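You operate a simulated robot arm through the tools that you are given. There is no shell and no other tool.

Carry out the task below with a simulated robot arm. There is one attempt and no reset: what you move stays moved.

JOB
Set the clamp dial to 3, clamp the short profile on the ledge, drive one screw and open the clamp.
Fine: shut the red tap at the end.

Only the result counts: the job must be done as asked and must still hold three seconds after the hand-in. Knocking over, shifting, dropping, spilling or breaking anything else fails it.

ROBOT AND FRAMES
A 7-joint arm with a three-finger gripper, fixed in place. Base frame: the origin is on the floor under the middle of its stand, x ahead of it, y to its left, z up. Lengths are in cm, angles in degrees, forces in N, time in s.
It reaches about 134.2 cm from its shoulder. Its first joint turns from -166.0 to 166.0 degrees. Payload 2.69 kg.
The TCP is the grasp point between the finger pads, 3 cm short of the fingertips. In the tool frame z runs along the fingers and y along their closing line. The gripper opens to 12.8 cm; its body begins 11.7 cm behind the TCP.
Orientation is that of the tool frame in the base frame, as a unit quaternion [x, y, z, w]. With the fingers straight down and closing along the base's y, the tool's x points along the base's -x, its y along +y and its z along -z.

CONTROLS
- The arm moves only by the tool arm_command. Its argument "increments" is a list of rows, each a list of 7 numbers: the shift along the tool's x, y, z in units of 20 mm (1.0 is 20 mm), then the turn, a rotation vector about the tool's x, y, z in units of 5 degrees (1.0 is 5 degrees), then the gripper command, from -1 (fully open) to 1 (shut), values between in proportion. In form: [[x, y, z, wx, wy, wz, fingers], ...]. A call has 1 to 20 rows; each row shifts and turns the commanded pose from where the row before left it, along the tool's axes as they then stand. A call with a number of a shift or a turn outside -1 to 1 is refused whole. Each row takes 0.2 s and may step no farther than 5 cm and 8.6 degrees from the row before; otherwise, or with a gripper value out of range, the whole call is refused. A pose out of reach is approached as far as the arm can. The call stops where the force on the tool passes 40 N (or 10 N more than at its start, if that is more) or the arm is blocked; 0.2 s more then pass. The fingers move at their own pace (about 12.7 cm/s each) and stop on an object; they squeeze with about 41 N. The grip force told is the motor's: it shows also when the fingers shut on nothing. Time passes only in rows, and 0.2 s behind the last, so rows that do not move let the fingers close. The reply holds the time, the measured pose of the TCP, the force on the tool along the base axes, the opening and the grip force, in the units named above and with some noise, with the torque about the TCP (base axes, N m) and any sound that the robot's microphone picked up.
- Cameras (640 x 400 px; columns grow to the right, rows downward): "scene" is fixed at [22.12, 50.03, 165.8]; the picture's right is [0.21, -0.98, 0.00], its down [-0.29, -0.06, -0.95] and it looks along [0.93, 0.20, -0.30] (base axes); focal length 214 px, centre (320, 200). "wrist" rides on the gripper at [5.8, 5.4, -13.1] in the tool frame; the picture's right is [-0.68, 0.74, 0.00], its down [-0.62, -0.57, -0.55] and it looks along [-0.40, -0.37, 0.84] (tool axes); focal length 234 px, centre (320, 200). There is no depth. A picture from a camera that has moved, and an enlarged one, comes with that camera's place and axes in the base frame and with its lens.
- grab_frame(camera): a new picture of that camera. It takes no simulated time.
- slide_trunk(by): moves the trunk up (or, below 0, down) by that many cm; the arm rides with it, the base frame stays. It gives what a move gives, with no picture.
- inspect(camera, box): a new picture of the part [left, top, right, bottom] of that camera's present view, enlarged. It takes no simulated time.
- sign_off(): hands the job in; it is judged then, once.

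Places have to be worked out from the pictures, the camera data and where the tool is seen. Open the gripper and draw the arm clear of the work before you hand the job in, unless the task says otherwise.

The tools are called after "Call:" by a JSON object that holds its "api" and its "payload". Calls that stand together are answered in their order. arm_command: Moves the arm, as the interface text tells. Its arguments: {"type":"object","properties":{"increments":{"type":"array"}},"required":["increments"]} The other tools are called the same way: slide_trunk (by) moves the trunk up or down; grab_frame (camera) takes a picture; inspect (camera, box) takes an enlarged picture of a part of a camera's view; sign_off () hands the job in.

At the start:

```text
t: 0.0
eef_pos: [43.34, 54.71, 160.0]
tool_rot: [0.0, 1.0, 0.0, 0.0]
contact_force: [0.7, -1.0, -0.4]
moment: [0.0, -0.01, -0.03]
width: 12.8
grip_force: 0.1
trunk travel left (down, up): [-22.5, 12.5]
```

scene: 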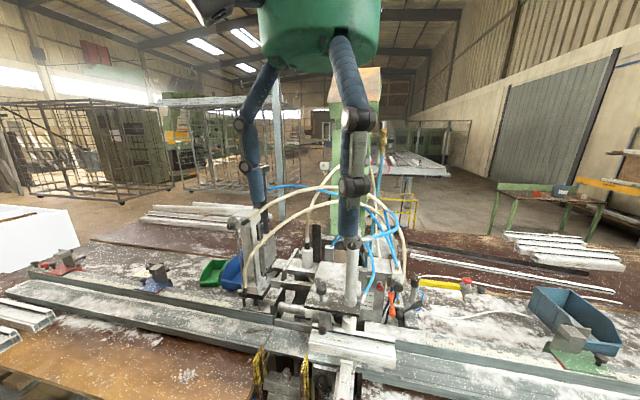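
wrist: 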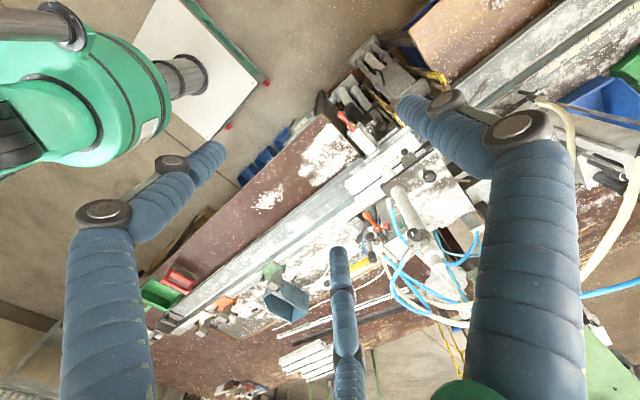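

The scene shows a workbench with a screw machine in the middle, rails, and bins. I'll look closer at the machine before moving anything.

Call:
{"api": "inspect", "payload": {"camera": "scene", "box": [220, 180, 440, 318]}}

Call:
{"api": "inspect", "payload": {"camera": "scene", "box": [220, 262, 440, 400]}}

Call:
{"api": "inspect", "payload": {"camera": "scene", "box": [0, 220, 280, 400]}}

Call:
{"api": "inspect", "payload": {"camera": "scene", "box": [380, 220, 640, 390]}}

Call:
{"api": "inspect", "payload": {"camera": "wrist", "box": [320, 80, 520, 280]}}

```text
2.90 times, centred on (330, 249) of scene
camera zoom: at [22.12, 50.03, 165.8], right [0.21, -0.98, 0.0], down [-0.29, -0.06, -0.95], along [0.93, 0.2, -0.3], focal length 622 px, centre (291, 58)
```

zoom: 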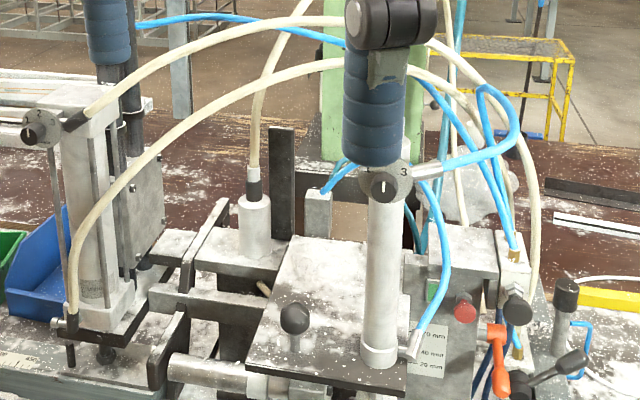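

```text
2.90 times, centred on (330, 331) of scene
camera zoom: at [22.12, 50.03, 165.8], right [0.21, -0.98, 0.0], down [-0.29, -0.06, -0.95], along [0.93, 0.2, -0.3], focal length 622 px, centre (291, -180)
```

zoom: 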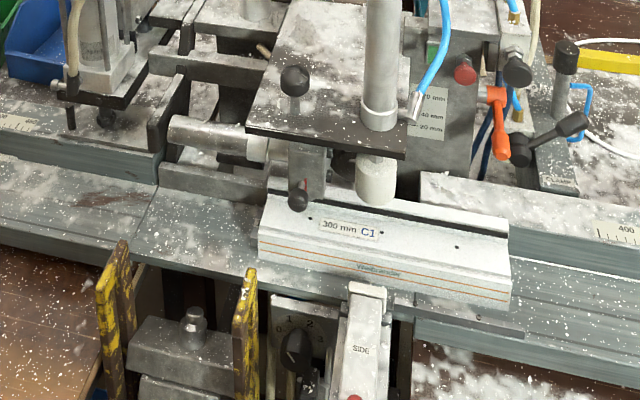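

```text
2.22 times, centred on (140, 310) of scene
camera zoom: at [22.12, 50.03, 165.8], right [0.21, -0.98, 0.0], down [-0.29, -0.06, -0.95], along [0.93, 0.2, -0.3], focal length 477 px, centre (720, -44)
```

zoom: 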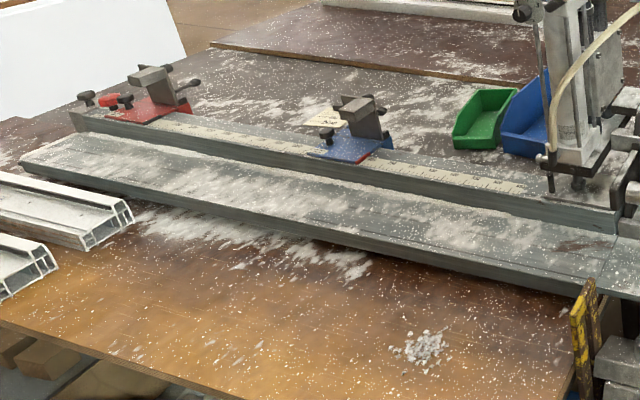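

```text
2.35 times, centred on (510, 305) of scene
camera zoom: at [22.12, 50.03, 165.8], right [0.21, -0.98, 0.0], down [-0.29, -0.06, -0.95], along [0.93, 0.2, -0.3], focal length 505 px, centre (-127, -47)
```

zoom: 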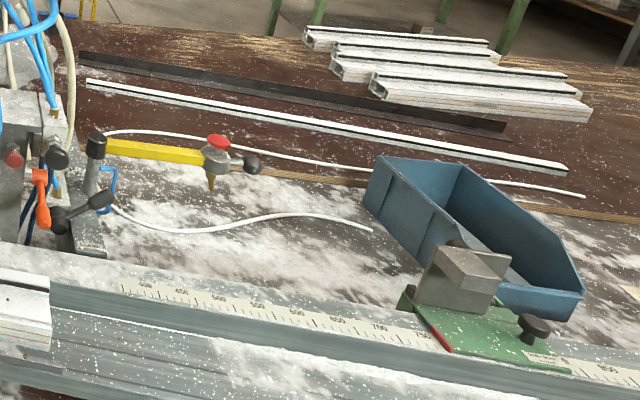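

```text
2.00 times, centred on (420, 180) of wrist
camera zoom: at [37.49, 60.23, 173.04], right [0.68, 0.74, 0.0], down [0.62, -0.57, 0.55], along [0.4, -0.37, -0.84], focal length 468 px, centre (120, 240)
```

zoom: 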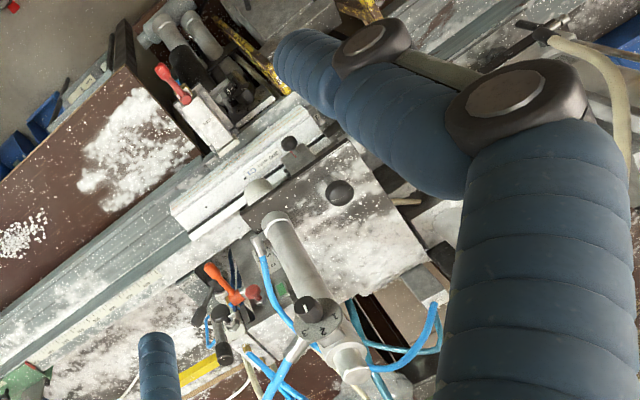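

I see several dials (left column, centre cylinder, front under the ledge), a "SIDE" cylinder, and a C1 300 mm profile on the ledge. I'll zoom in further to read labels.

Call:
{"api": "inspect", "payload": {"camera": "scene", "box": [300, 340, 400, 400]}}

Call:
{"api": "inspect", "payload": {"camera": "scene", "box": [325, 220, 405, 270]}}

Call:
{"api": "inspect", "payload": {"camera": "scene", "box": [220, 210, 280, 250]}}

Call:
{"api": "inspect", "payload": {"camera": "scene", "box": [355, 265, 435, 330]}}

Call:
{"api": "inspect", "payload": {"camera": "scene", "box": [410, 265, 490, 325]}}

Call:
{"api": "inspect", "payload": {"camera": "scene", "box": [290, 270, 370, 340]}}

Call:
{"api": "inspect", "payload": {"camera": "scene", "box": [230, 340, 330, 400]}}

Call:
{"api": "inspect", "payload": {"camera": "wrist", "box": [320, 90, 420, 160]}}

Call:
{"api": "inspect", "payload": {"camera": "wrist", "box": [350, 180, 450, 260]}}

```text
6.40 times, centred on (350, 370) of scene
camera zoom: at [22.12, 50.03, 165.8], right [0.21, -0.98, 0.0], down [-0.29, -0.06, -0.95], along [0.93, 0.2, -0.3], focal length 1373 px, centre (128, -888)
```

zoom: 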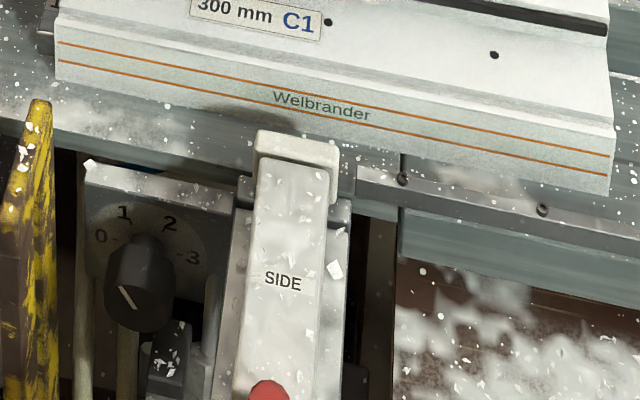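

```text
8.00 times, centred on (365, 245) of scene
camera zoom: at [22.12, 50.03, 165.8], right [0.21, -0.98, 0.0], down [-0.29, -0.06, -0.95], along [0.93, 0.2, -0.3], focal length 1716 px, centre (-40, -160)
```

zoom: 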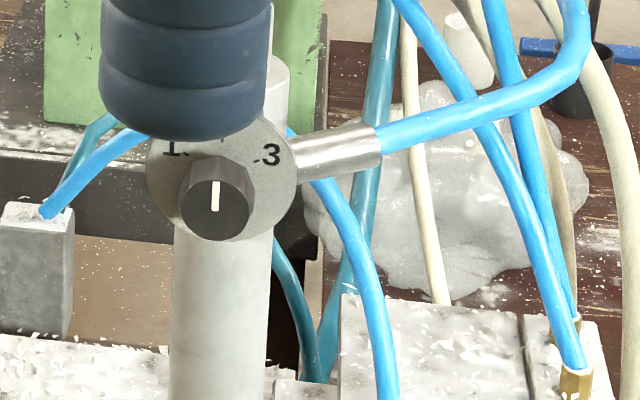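

```text
10.00 times, centred on (250, 230) of scene
camera zoom: at [22.12, 50.03, 165.8], right [0.21, -0.98, 0.0], down [-0.29, -0.06, -0.95], along [0.93, 0.2, -0.3], focal length 2145 px, centre (1020, -100)
```

zoom: 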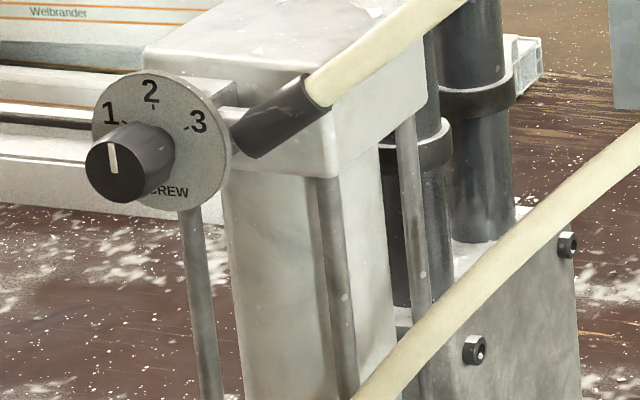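

```text
6.15 times, centred on (395, 298) of scene
camera zoom: at [22.12, 50.03, 165.8], right [0.21, -0.98, 0.0], down [-0.29, -0.06, -0.95], along [0.93, 0.2, -0.3], focal length 1320 px, centre (-142, -400)
```

zoom: 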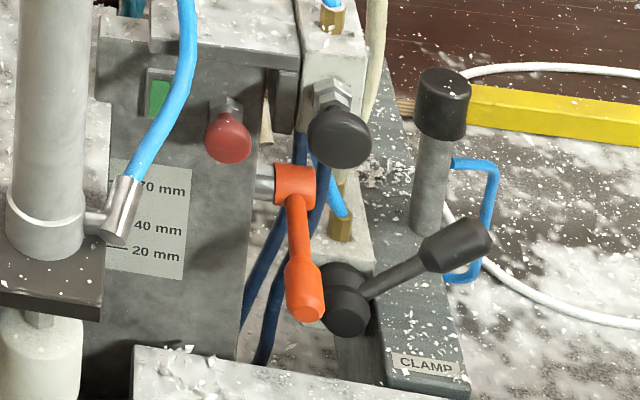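

```text
6.67 times, centred on (450, 295) of scene
camera zoom: at [22.12, 50.03, 165.8], right [0.21, -0.98, 0.0], down [-0.29, -0.06, -0.95], along [0.93, 0.2, -0.3], focal length 1430 px, centre (-547, -433)
```

zoom: 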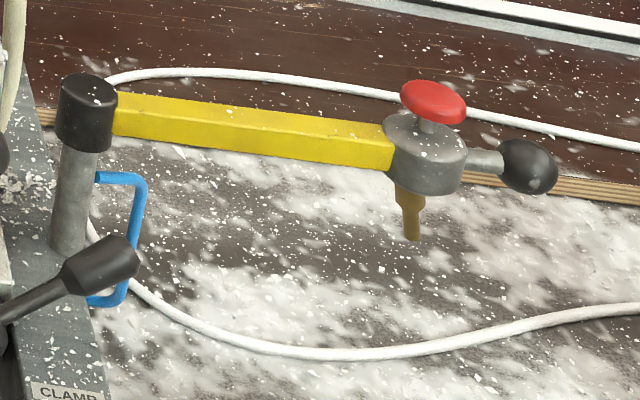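

```text
5.71 times, centred on (330, 305) of scene
camera zoom: at [22.12, 50.03, 165.8], right [0.21, -0.98, 0.0], down [-0.29, -0.06, -0.95], along [0.93, 0.2, -0.3], focal length 1226 px, centre (263, -400)
```

zoom: 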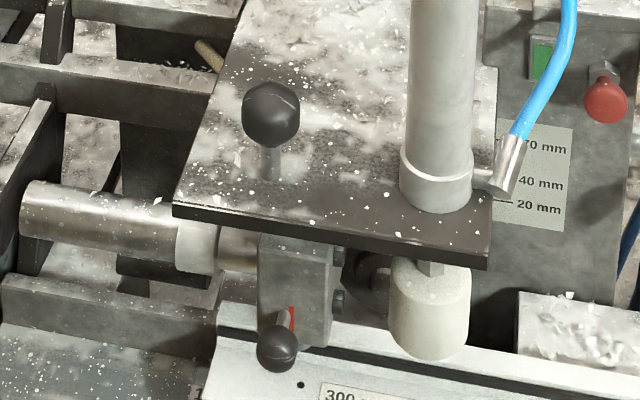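

```text
6.40 times, centred on (280, 370) of scene
camera zoom: at [22.12, 50.03, 165.8], right [0.21, -0.98, 0.0], down [-0.29, -0.06, -0.95], along [0.93, 0.2, -0.3], focal length 1373 px, centre (576, -888)
```

zoom: 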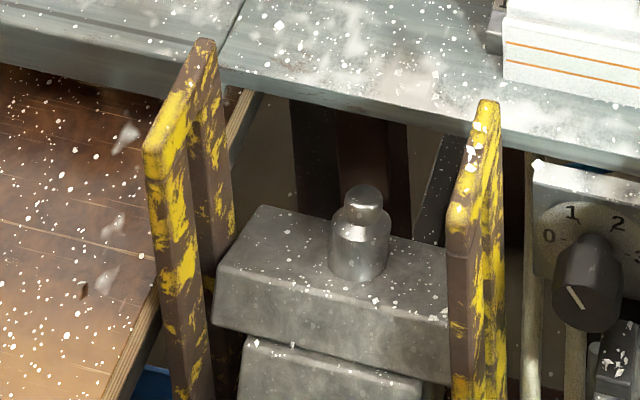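

```text
5.71 times, centred on (370, 125) of wrist
camera zoom: at [37.49, 60.23, 173.04], right [0.68, 0.74, 0.0], down [0.62, -0.57, 0.55], along [0.4, -0.37, -0.84], focal length 1338 px, centre (34, 629)
```

zoom: 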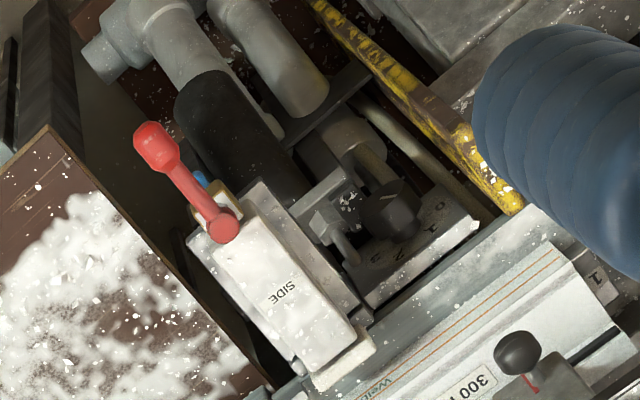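

```text
5.00 times, centred on (400, 220) of wrist
camera zoom: at [37.49, 60.23, 173.04], right [0.68, 0.74, 0.0], down [0.62, -0.57, 0.55], along [0.4, -0.37, -0.84], focal length 1171 px, centre (-80, 100)
```

zoom: 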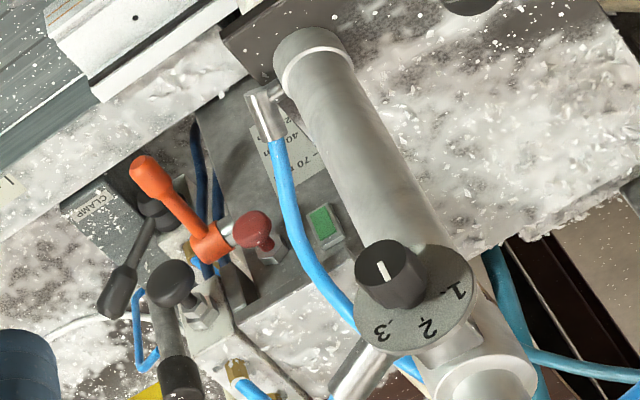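

The clamp cylinder's dial (1-2-3, knob near [79, 53.5, 134]) seems to be at 2. I'll tilt the hand 45° forward in free space so the wrist camera can view the machine and its labels.

Call:
{"api": "arm_command", "payload": {"increments": [[0, 0, 0, 0, -1, 0, -1], [0, 0, 0, 0, -1, 0, -1], [0, 0, 0, 0, -1, 0, -1], [0, 0, 0, 0, -1, 0, -1], [0, 0, 0, 0, -1, 0, -1], [0, 0, 0, 0, -1, 0, -1], [0, 0, 0, 0, -1, 0, -1], [0, 0, 0, 0, -1, 0, -1], [0, 0, 0, 0, -1, 0, -1]]}}

Call:
{"api": "grab_frame", "payload": {"camera": "wrist"}}

Call:
{"api": "grab_frame", "payload": {"camera": "scene"}}

```text
t: 2.0
eef_pos: [43.28, 54.79, 160.02]
tool_rot: [0.0, 0.924, 0.0, 0.383]
contact_force: [-0.2, 0.7, -0.3]
moment: [-0.03, 0.01, -0.02]
width: 12.79
grip_force: 0.1
trunk travel left (down, up): [-22.5, 12.5]
```

```text
taken
camera wrist: at [29.93, 60.25, 165.02], right [0.48, 0.74, 0.48], down [0.05, -0.57, 0.82], along [0.88, -0.37, -0.3], focal length 234 px, centre (320, 200)
```

wrist: 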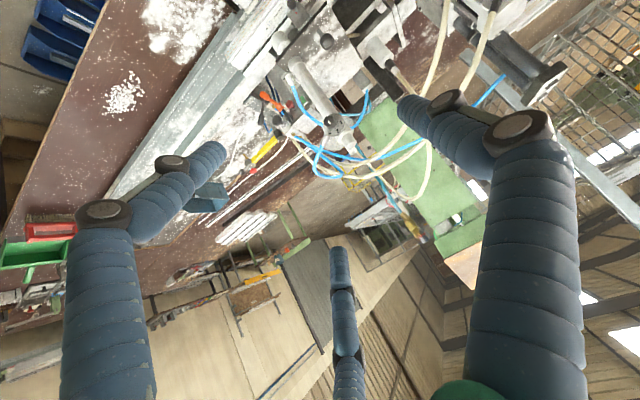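

```text
taken
```

scene: 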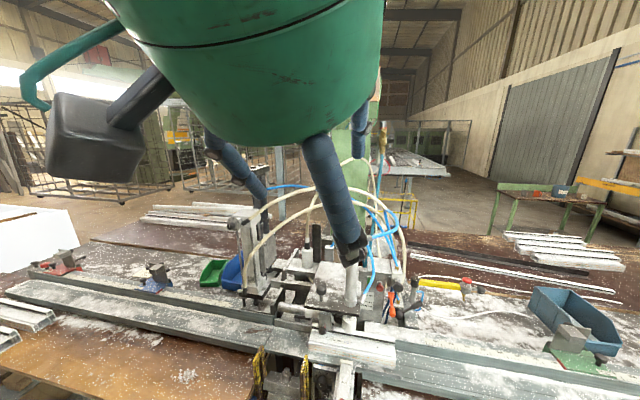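

Now the wrist camera sees the machine from a new angle; I'll enlarge the relevant regions for labels.

Call:
{"api": "inspect", "payload": {"camera": "wrist", "box": [220, 50, 400, 190]}}

Call:
{"api": "inspect", "payload": {"camera": "wrist", "box": [290, 90, 380, 150]}}

Call:
{"api": "inspect", "payload": {"camera": "scene", "box": [220, 200, 320, 262]}}

Call:
{"api": "inspect", "payload": {"camera": "wrist", "box": [420, 10, 580, 110]}}

```text
2.86 times, centred on (310, 120) of wrist
camera zoom: at [29.93, 60.25, 165.02], right [0.48, 0.74, 0.48], down [0.05, -0.57, 0.82], along [0.88, -0.37, -0.3], focal length 669 px, centre (349, 429)
```

zoom: 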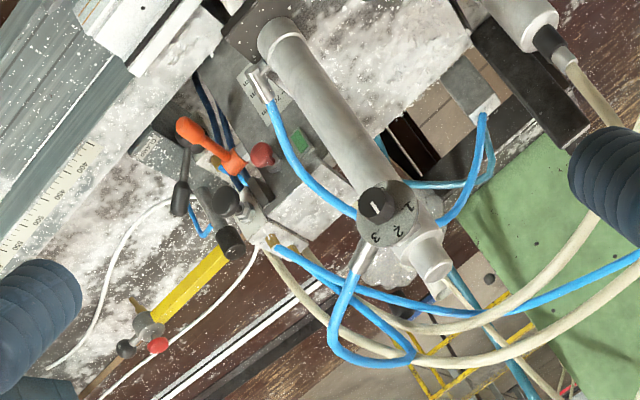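

```text
6.67 times, centred on (335, 120) of wrist
camera zoom: at [29.93, 60.25, 165.02], right [0.48, 0.74, 0.48], down [0.05, -0.57, 0.82], along [0.88, -0.37, -0.3], focal length 1561 px, centre (220, 733)
```

zoom: 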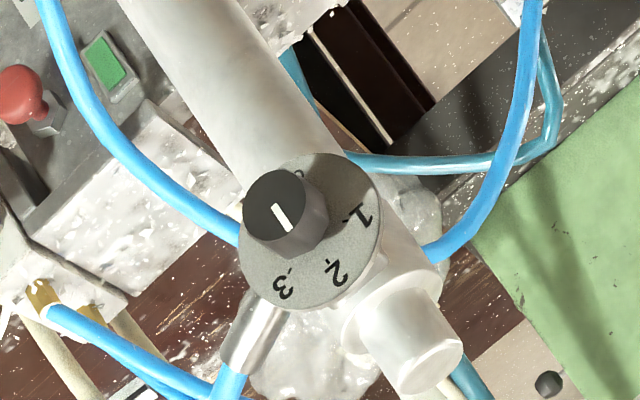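

```text
6.40 times, centred on (270, 231) of scene
camera zoom: at [22.12, 50.03, 165.8], right [0.21, -0.98, 0.0], down [-0.29, -0.06, -0.95], along [0.93, 0.2, -0.3], focal length 1373 px, centre (640, 2)
```

zoom: 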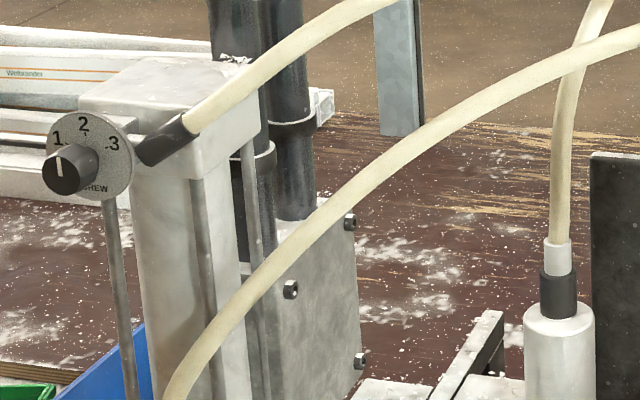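

```text
4.00 times, centred on (500, 60) of wrist
camera zoom: at [29.93, 60.25, 165.02], right [0.48, 0.74, 0.48], down [0.05, -0.57, 0.82], along [0.88, -0.37, -0.3], focal length 937 px, centre (-400, 760)
```

zoom: 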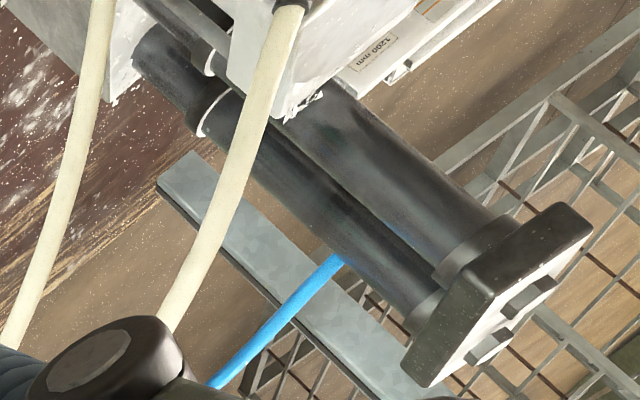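

The middle dial is on the clamp cylinder and reads 2; the screw dial on the left column is separate. I'll roll the hand 180° in place so the wrist camera sits on top and gives upright views.

Call:
{"api": "arm_command", "payload": {"increments": [[0, 0, 0, 0, 0, -1, -1], [0, 0, 0, 0, 0, -1, -1], [0, 0, 0, 0, 0, -1, -1], [0, 0, 0, 0, 0, -1, -1], [0, 0, 0, 0, 0, -1, -1], [0, 0, 0, 0, 0, -1, -1], [0, 0, 0, 0, 0, -1, -1], [0, 0, 0, 0, 0, -1, -1], [0, 0, 0, 0, 0, -1, -1], [0, 0, 0, 0, 0, -1, -1], [0, 0, 0, 0, 0, -1, -1], [0, 0, 0, 0, 0, -1, -1], [0, 0, 0, 0, 0, -1, -1], [0, 0, 0, 0, 0, -1, -1], [0, 0, 0, 0, 0, -1, -1], [0, 0, 0, 0, 0, -1, -1], [0, 0, 0, 0, 0, -1, -1], [0, 0, 0, 0, 0, -1, -1]]}}

Call:
{"api": "grab_frame", "payload": {"camera": "wrist"}}

Call:
{"api": "arm_command", "payload": {"increments": [[0, 0, 0, 0, 0, -1, -1], [0, 0, 0, 0, 0, -1, -1], [0, 0, 0, 0, 0, -1, -1], [0, 0, 0, 0, 0, -1, -1], [0, 0, 0, 0, 0, -1, -1], [0, 0, 0, 0, 0, -1, -1], [0, 0, 0, 0, 0, -1, -1], [0, 0, 0, 0, 0, -1, -1], [0, 0, 0, 0, 0, -1, -1], [0, 0, 0, 0, 0, -1, -1], [0, 0, 0, 0, 0, -1, -1], [0, 0, 0, 0, 0, -1, -1], [0, 0, 0, 0, 0, -1, -1], [0, 0, 0, 0, 0, -1, -1], [0, 0, 0, 0, 0, -1, -1], [0, 0, 0, 0, 0, -1, -1], [0, 0, 0, 0, 0, -1, -1], [0, 0, 0, 0, 0, -1, -1]]}}

Call:
{"api": "grab_frame", "payload": {"camera": "wrist"}}

Call:
{"api": "grab_frame", "payload": {"camera": "scene"}}

```text
t: 5.8
eef_pos: [43.31, 54.63, 160.17]
tool_rot: [-0.652, 0.654, -0.272, 0.27]
contact_force: [-0.3, 0.8, -0.3]
moment: [0.0, -0.01, 0.03]
width: 12.8
grip_force: 0.2
trunk travel left (down, up): [-22.5, 12.5]
```

```text
taken
camera wrist: at [30.29, 49.02, 165.43], right [-0.52, 0.68, -0.52], down [0.01, 0.62, 0.79], along [0.85, 0.4, -0.33], focal length 234 px, centre (320, 200)
```

wrist: 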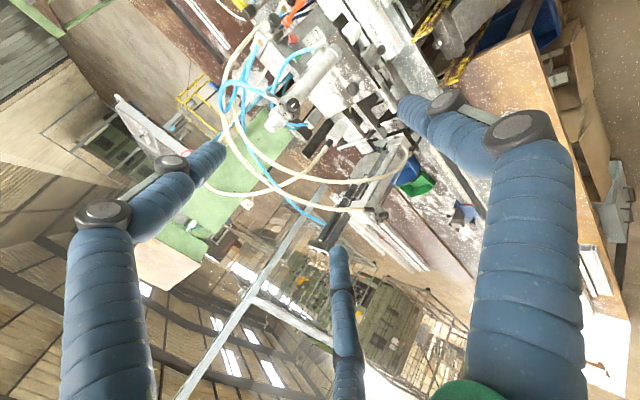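

```text
t: 9.6
eef_pos: [43.32, 54.63, 159.94]
tool_rot: [0.924, 0.0, 0.382, 0.0]
contact_force: [0.6, 0.3, -0.5]
moment: [0.03, 0.02, 0.02]
width: 12.77
grip_force: 0.1
trunk travel left (down, up): [-22.5, 12.5]
```

```text
taken
camera wrist: at [38.23, 49.5, 173.34], right [-0.48, -0.74, -0.48], down [-0.82, 0.56, -0.05], along [0.31, 0.37, -0.88], focal length 234 px, centre (320, 200)
```

wrist: 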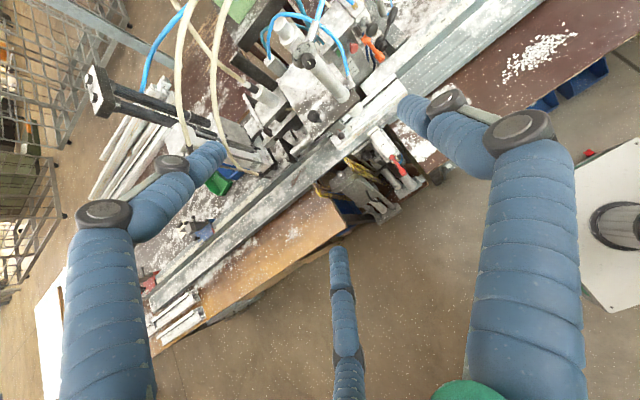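

```text
taken
```

scene: 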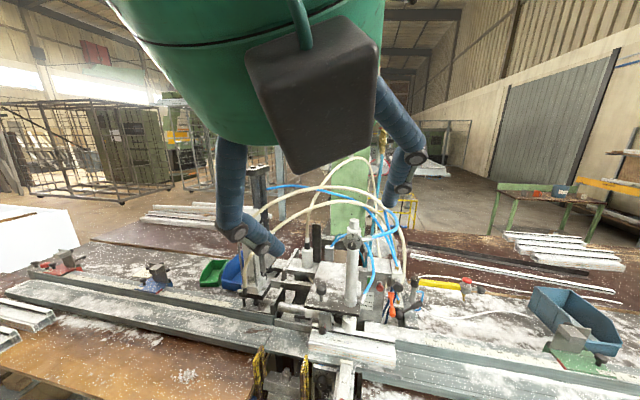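

The flipped view works. I'll enlarge several parts of the machine from this angle.

Call:
{"api": "inspect", "payload": {"camera": "wrist", "box": [330, 120, 450, 220]}}

Call:
{"api": "inspect", "payload": {"camera": "wrist", "box": [240, 0, 420, 160]}}

Call:
{"api": "inspect", "payload": {"camera": "wrist", "box": [80, 50, 300, 200]}}

Call:
{"api": "inspect", "payload": {"camera": "scene", "box": [320, 205, 440, 285]}}

```text
4.00 times, centred on (390, 170) of wrist
camera zoom: at [38.23, 49.5, 173.34], right [-0.48, -0.74, -0.48], down [-0.82, 0.56, -0.05], along [0.31, 0.37, -0.88], focal length 937 px, centre (40, 320)
```

zoom: 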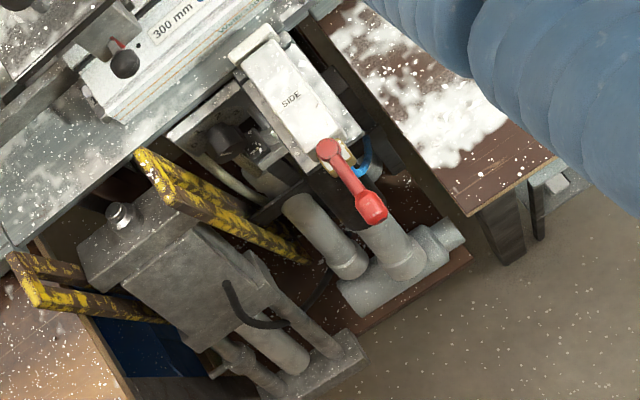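

```text
2.50 times, centred on (330, 80) of wrist
camera zoom: at [38.23, 49.5, 173.34], right [-0.48, -0.74, -0.48], down [-0.82, 0.56, -0.05], along [0.31, 0.37, -0.88], focal length 585 px, centre (295, 500)
```

zoom: 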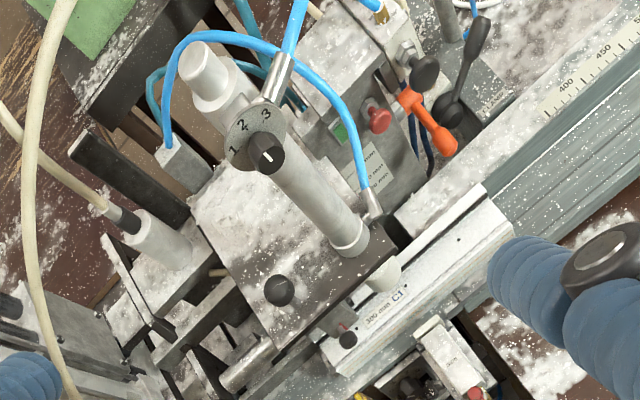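

```text
2.67 times, centred on (190, 125) of wrist
camera zoom: at [38.23, 49.5, 173.34], right [-0.48, -0.74, -0.48], down [-0.82, 0.56, -0.05], along [0.31, 0.37, -0.88], focal length 624 px, centre (667, 400)
```

zoom: 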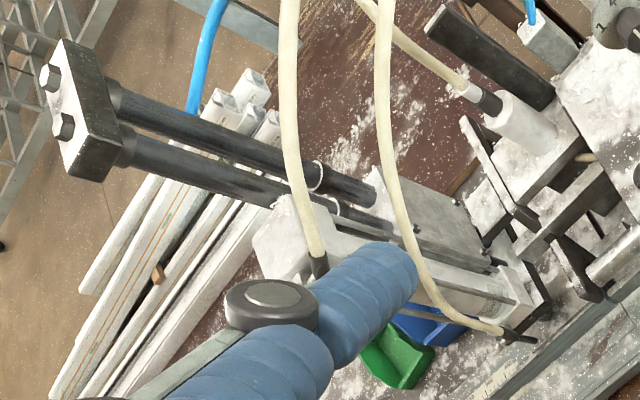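

```text
5.00 times, centred on (380, 245) of scene
camera zoom: at [22.12, 50.03, 165.8], right [0.21, -0.98, 0.0], down [-0.29, -0.06, -0.95], along [0.93, 0.2, -0.3], focal length 1072 px, centre (20, -25)
```

zoom: 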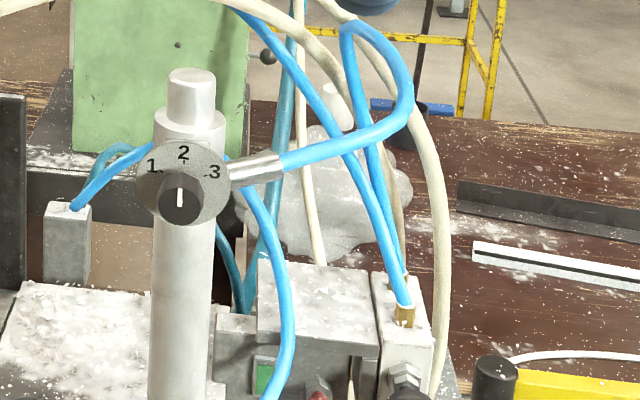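

I triangulated: clamp knob ≈[75,52.5,136.5], green button ≈[93,46,112], CLAMP lever hub ≈[96.6,33.3,95.6] with its tip at [102,24.7,96.6], red tap hub ≈[62.5,52.7,92.8]. I'll move the hand right and forward, well clear, for a closer look at the control panel.

Call:
{"api": "arm_command", "payload": {"increments": [[0, 1, 0.5, 0, 0, 0, -1], [0, 1, 0.5, 0, 0, 0, -1], [0, 1, 0.5, 0, 0, 0, -1], [0, 1, 0.5, 0, 0, 0, -1], [0, 1, 0.5, 0, 0, 0, -1], [0, 1, 0.5, 0, 0, 0, -1], [0, 1, 0.5, 0, 0, 0, -1], [0, 1, 0.5, 0, 0, 0, -1], [0, 1, 1, 0, 0, 0, -1], [0, 1, 1, 0, 0, 0, -1], [0, 1, 1, 0, 0, 0, -1], [0, 1, 1, 0, 0, 0, -1], [0, 1, 1, 0, 0, 0, -1], [0, 1, 1, 0, 0, 0, -1], [0, 1, 1, 0, 0, 0, -1], [0, 0, 1, 0, 0, 0, -1], [0, 0, 1, 0, 0, 0, -1]]}}

Call:
{"api": "grab_frame", "payload": {"camera": "wrist"}}

Call:
{"api": "grab_frame", "payload": {"camera": "scene"}}

```text
t: 13.2
eef_pos: [61.55, 24.73, 141.47]
tool_rot: [0.924, 0.0, 0.382, 0.0]
contact_force: [-0.3, 0.9, -0.4]
moment: [-0.03, -0.02, -0.03]
width: 12.77
grip_force: 0.0
trunk travel left (down, up): [-22.5, 12.5]
```

```text
taken
camera wrist: at [56.63, 19.57, 154.88], right [-0.48, -0.74, -0.48], down [-0.82, 0.57, -0.05], along [0.3, 0.37, -0.88], focal length 234 px, centre (320, 200)
```

wrist: 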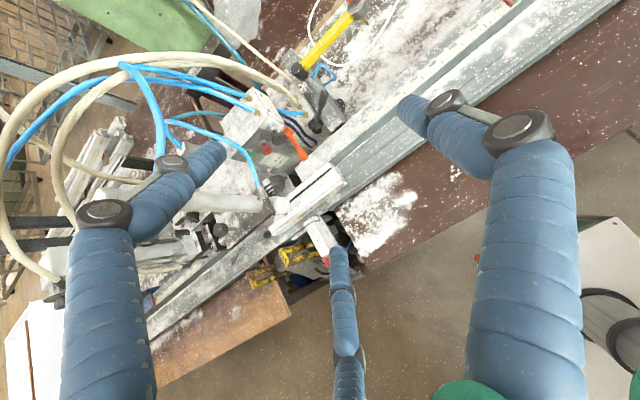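

```text
taken
```

scene: 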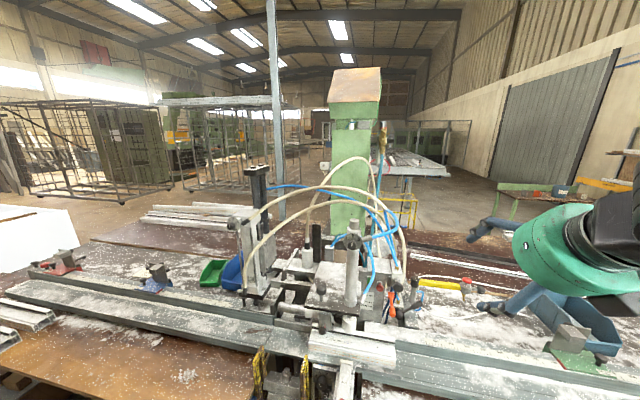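

The scene camera now has an unobstructed view; I'll enlarge the machine in both cameras.

Call:
{"api": "inspect", "payload": {"camera": "scene", "box": [225, 150, 425, 275]}}

Call:
{"api": "inspect", "payload": {"camera": "scene", "box": [325, 205, 405, 255]}}

Call:
{"api": "inspect", "payload": {"camera": "wrist", "box": [210, 60, 370, 160]}}

Call:
{"api": "inspect", "payload": {"camera": "wrist", "box": [240, 80, 320, 160]}}

Call:
{"api": "inspect", "payload": {"camera": "wrist", "box": [280, 0, 380, 130]}}

Call:
{"api": "inspect", "payload": {"camera": "wrist", "box": [190, 160, 350, 260]}}

```text
3.20 times, centred on (325, 212) of scene
camera zoom: at [22.12, 50.03, 165.8], right [0.21, -0.98, 0.0], down [-0.29, -0.06, -0.95], along [0.93, 0.2, -0.3], focal length 686 px, centre (304, 160)
```

zoom: 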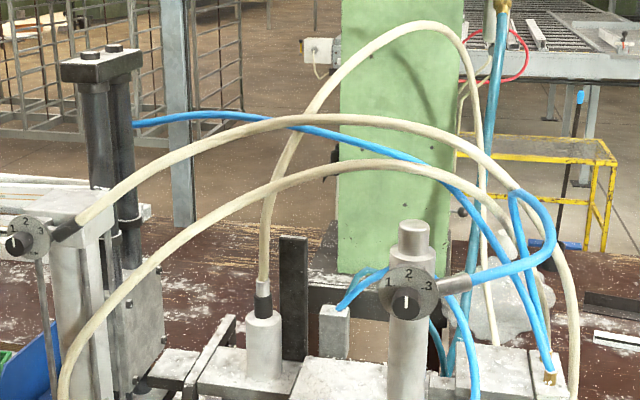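

```text
8.00 times, centred on (365, 230) of scene
camera zoom: at [22.12, 50.03, 165.8], right [0.21, -0.98, 0.0], down [-0.29, -0.06, -0.95], along [0.93, 0.2, -0.3], focal length 1716 px, centre (-40, -40)
```

zoom: 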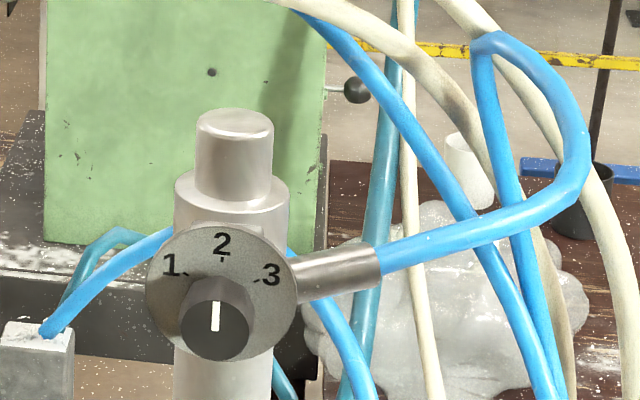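

```text
4.00 times, centred on (290, 110) of wrist
camera zoom: at [56.63, 19.57, 154.88], right [-0.48, -0.74, -0.48], down [-0.82, 0.57, -0.05], along [0.3, 0.37, -0.88], focal length 937 px, centre (440, 560)
```

zoom: 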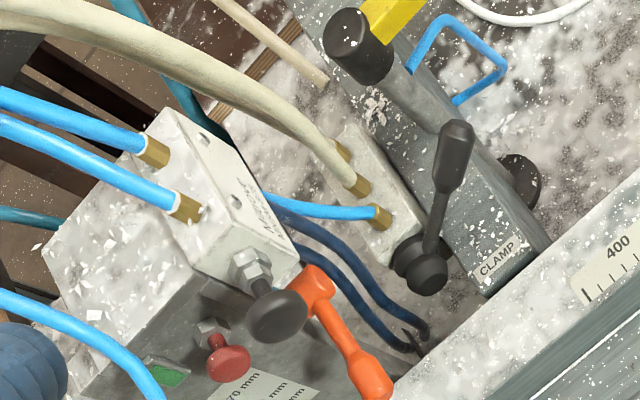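

```text
5.00 times, centred on (280, 120) of wrist
camera zoom: at [56.63, 19.57, 154.88], right [-0.48, -0.74, -0.48], down [-0.82, 0.57, -0.05], along [0.3, 0.37, -0.88], focal length 1171 px, centre (520, 600)
```

zoom: 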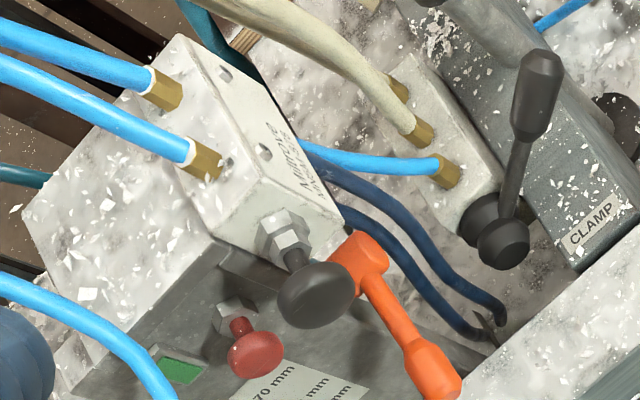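

```text
3.08 times, centred on (330, 65) of wrist
camera zoom: at [56.63, 19.57, 154.88], right [-0.48, -0.74, -0.48], down [-0.82, 0.57, -0.05], along [0.3, 0.37, -0.88], focal length 720 px, centre (289, 615)
```

zoom: 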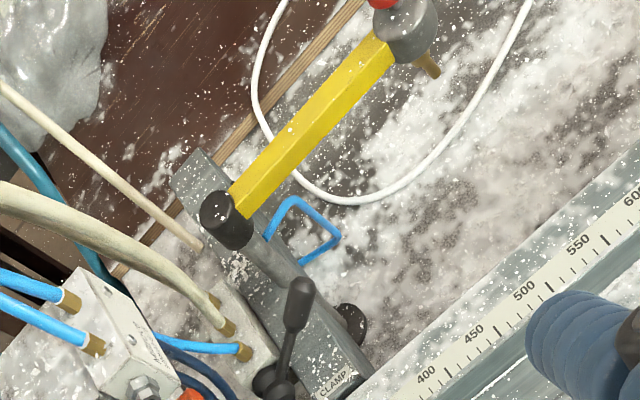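

```text
4.00 times, centred on (270, 210) of wrist
camera zoom: at [56.63, 19.57, 154.88], right [-0.48, -0.74, -0.48], down [-0.82, 0.57, -0.05], along [0.3, 0.37, -0.88], focal length 937 px, centre (520, 160)
```

zoom: 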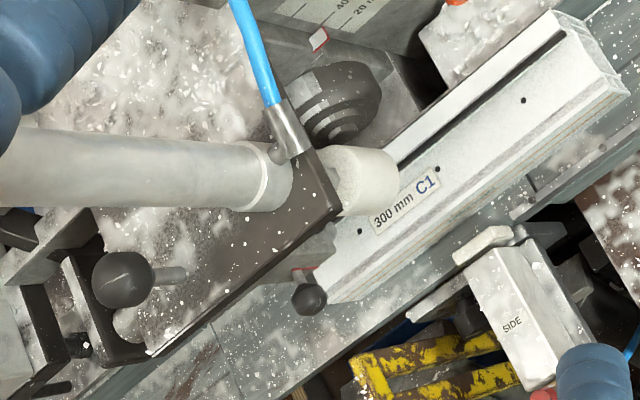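

The clamp dial now clearly shows 1/2/3 with the pointer on 2. I'll look closer at the screw unit, its base, the swing arm head and the red lever tap.

Call:
{"api": "inspect", "payload": {"camera": "scene", "box": [230, 215, 310, 265]}}

Call:
{"api": "inspect", "payload": {"camera": "scene", "box": [230, 260, 310, 310]}}

Call:
{"api": "inspect", "payload": {"camera": "scene", "box": [290, 280, 370, 330]}}

Call:
{"api": "inspect", "payload": {"camera": "scene", "box": [290, 320, 370, 370]}}

Call:
{"api": "inspect", "payload": {"camera": "scene", "box": [370, 265, 430, 325]}}

Call:
{"api": "inspect", "payload": {"camera": "scene", "box": [310, 350, 390, 400]}}

Call:
{"api": "inspect", "payload": {"camera": "scene", "box": [450, 270, 500, 305]}}

Call:
{"api": "inspect", "payload": {"camera": "wrist", "box": [240, 225, 340, 290]}}

```text
8.00 times, centred on (270, 240) of scene
camera zoom: at [22.12, 50.03, 165.8], right [0.21, -0.98, 0.0], down [-0.29, -0.06, -0.95], along [0.93, 0.2, -0.3], focal length 1716 px, centre (720, -120)
```

zoom: 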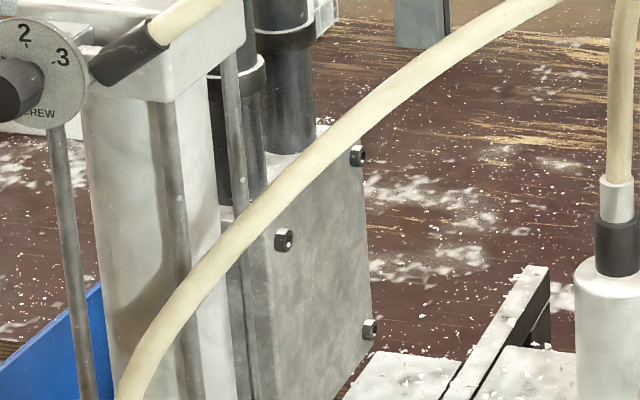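

```text
8.00 times, centred on (270, 285) of scene
camera zoom: at [22.12, 50.03, 165.8], right [0.21, -0.98, 0.0], down [-0.29, -0.06, -0.95], along [0.93, 0.2, -0.3], focal length 1716 px, centre (720, -480)
```

zoom: 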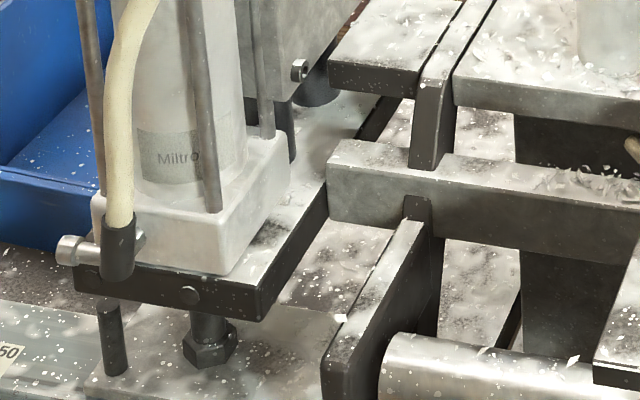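

```text
8.00 times, centred on (330, 305) of scene
camera zoom: at [22.12, 50.03, 165.8], right [0.21, -0.98, 0.0], down [-0.29, -0.06, -0.95], along [0.93, 0.2, -0.3], focal length 1716 px, centre (240, -640)
```

zoom: 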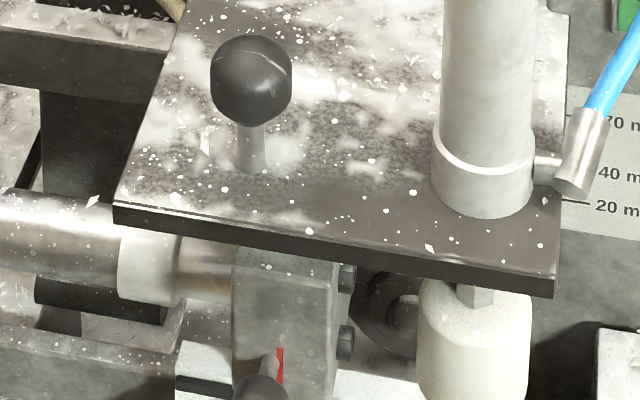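

```text
8.00 times, centred on (330, 345) of scene
camera zoom: at [22.12, 50.03, 165.8], right [0.21, -0.98, 0.0], down [-0.29, -0.06, -0.95], along [0.93, 0.2, -0.3], focal length 1716 px, centre (240, -960)
```

zoom: 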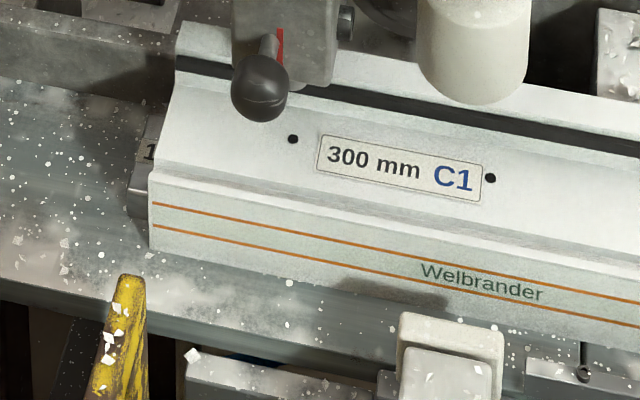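

```text
6.67 times, centred on (400, 295) of scene
camera zoom: at [22.12, 50.03, 165.8], right [0.21, -0.98, 0.0], down [-0.29, -0.06, -0.95], along [0.93, 0.2, -0.3], focal length 1430 px, centre (-213, -433)
```

zoom: 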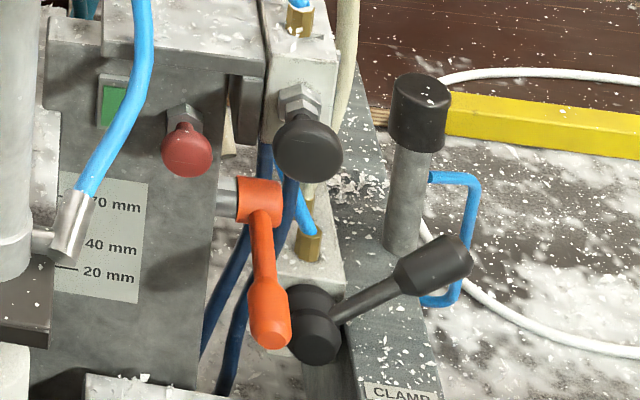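

```text
8.00 times, centred on (350, 375) of scene
camera zoom: at [22.12, 50.03, 165.8], right [0.21, -0.98, 0.0], down [-0.29, -0.06, -0.95], along [0.93, 0.2, -0.3], focal length 1716 px, centre (80, -1200)
```

zoom: 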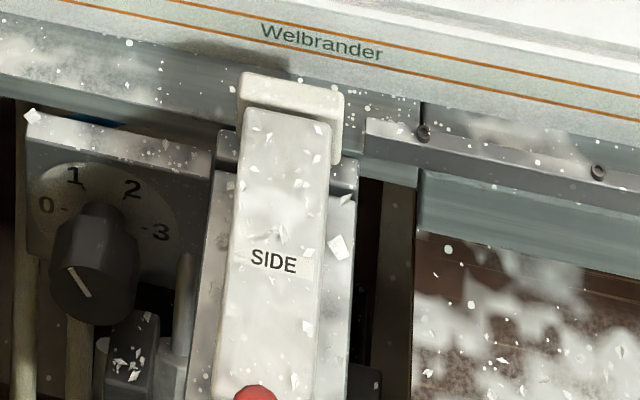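

```text
11.43 times, centred on (475, 288) of scene
camera zoom: at [22.12, 50.03, 165.8], right [0.21, -0.98, 0.0], down [-0.29, -0.06, -0.95], along [0.93, 0.2, -0.3], focal length 2451 px, centre (-1451, -800)
```

zoom: 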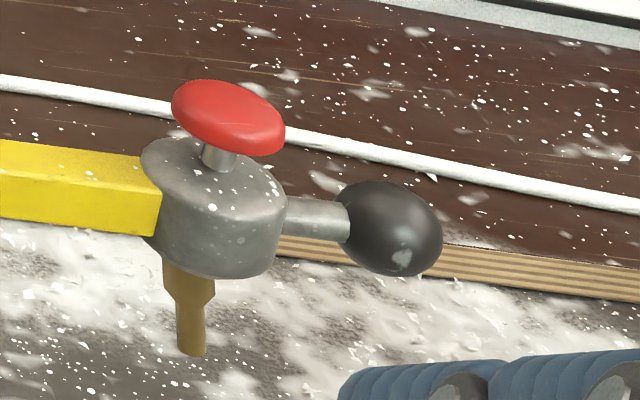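

```text
6.15 times, centred on (290, 258) of wrist
camera zoom: at [56.63, 19.57, 154.88], right [-0.48, -0.74, -0.48], down [-0.82, 0.57, -0.05], along [0.3, 0.37, -0.88], focal length 1441 px, centre (505, -154)
```

zoom: 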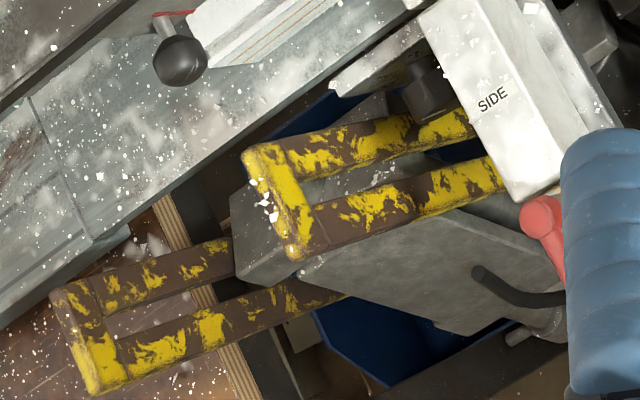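

The swing-arm head carries a red disc knob, a brass nozzle and a ball handle, while two lever valves (orange and red) are elsewhere. I'll move the wrist camera closer to the valve area to understand the lever, the button and the CLAMP label.

Call:
{"api": "arm_command", "payload": {"increments": [[0.25, 0.18, 0.98, 0, 0, 0, -1], [0.25, 0.18, 0.98, 0, 0, 0, -1], [0.25, 0.18, 0.98, 0, 0, 0, -1], [0.25, 0.18, 0.98, 0, 0, 0, -1], [0.25, 0.18, 0.98, 0, 0, 0, -1], [0.25, 0.18, 0.98, 0, 0, 0, -1], [0.25, 0.18, 0.98, 0, 0, 0, -1], [0.25, 0.18, 0.98, 0, 0, 0, -1], [0.25, 0.18, 0.98, 0, 0, 0, -1], [0.25, 0.18, 0.98, 0, 0, 0, -1], [0.25, 0.18, 0.98, 0, 0, 0, -1], [0.25, 0.18, 0.98, 0, 0, 0, -1]]}}

Call:
{"api": "grab_frame", "payload": {"camera": "wrist"}}

```text
t: 15.8
eef_pos: [82.48, 20.37, 129.17]
tool_rot: [0.924, 0.0, 0.383, 0.001]
contact_force: [0.3, 0.2, 0.2]
moment: [0.02, -0.02, -0.03]
width: 12.78
grip_force: 0.1
trunk travel left (down, up): [-22.5, 12.5]
```

```text
taken
camera wrist: at [77.42, 15.23, 142.54], right [-0.48, -0.74, -0.48], down [-0.82, 0.57, -0.05], along [0.31, 0.37, -0.88], focal length 234 px, centre (320, 200)
```

wrist: 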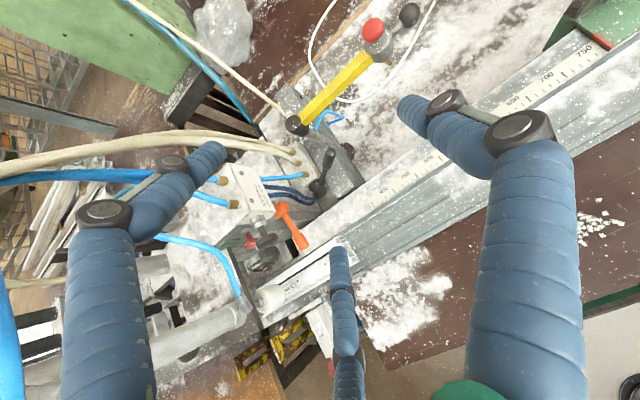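

Call:
{"api": "inspect", "payload": {"camera": "wrist", "box": [210, 120, 370, 220]}}

Call:
{"api": "inspect", "payload": {"camera": "wrist", "box": [280, 90, 370, 200]}}

Call:
{"api": "inspect", "payload": {"camera": "wrist", "box": [220, 180, 310, 260]}}

Call:
{"api": "inspect", "payload": {"camera": "wrist", "box": [300, 0, 440, 130]}}

```text
4.00 times, centred on (290, 170) of wrist
camera zoom: at [77.42, 15.23, 142.54], right [-0.48, -0.74, -0.48], down [-0.82, 0.57, -0.05], along [0.31, 0.37, -0.88], focal length 937 px, centre (440, 320)
```

zoom: 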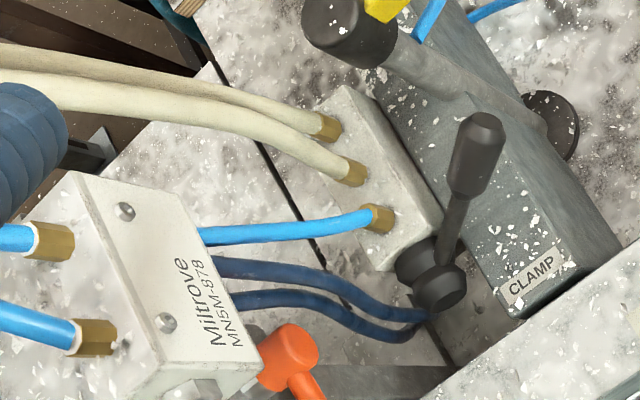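

```text
3.64 times, centred on (325, 145) of wrist
camera zoom: at [77.42, 15.23, 142.54], right [-0.48, -0.74, -0.48], down [-0.82, 0.57, -0.05], along [0.31, 0.37, -0.88], focal length 852 px, centre (302, 400)
```

zoom: 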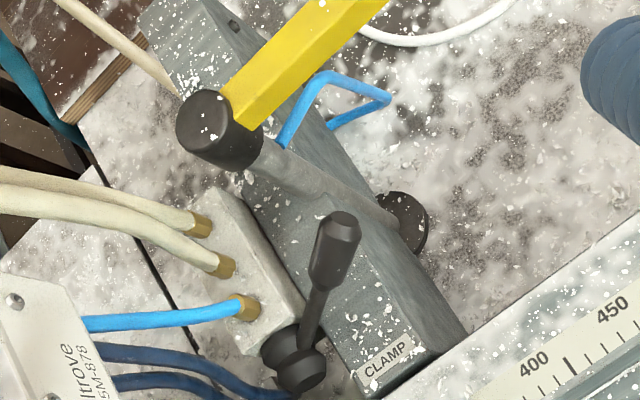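

```text
5.00 times, centred on (265, 220) of wrist
camera zoom: at [77.42, 15.23, 142.54], right [-0.48, -0.74, -0.48], down [-0.82, 0.57, -0.05], along [0.31, 0.37, -0.88], focal length 1171 px, centre (595, 100)
```

zoom: 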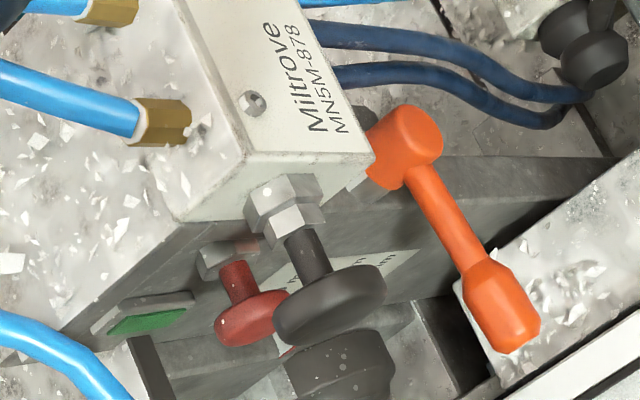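

```text
3.08 times, centred on (370, 65) of wrist
camera zoom: at [77.42, 15.23, 142.54], right [-0.48, -0.74, -0.48], down [-0.82, 0.57, -0.05], along [0.31, 0.37, -0.88], focal length 720 px, centre (166, 615)
```

zoom: 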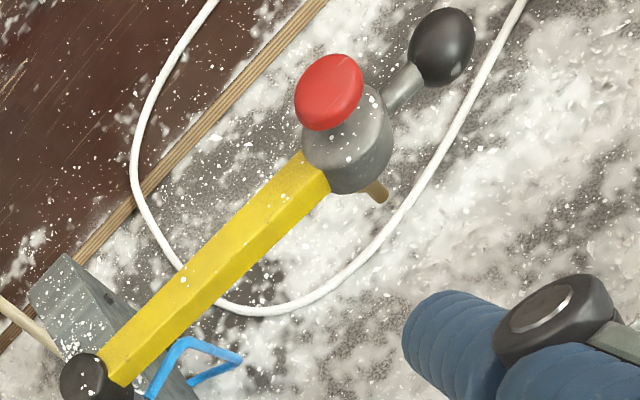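

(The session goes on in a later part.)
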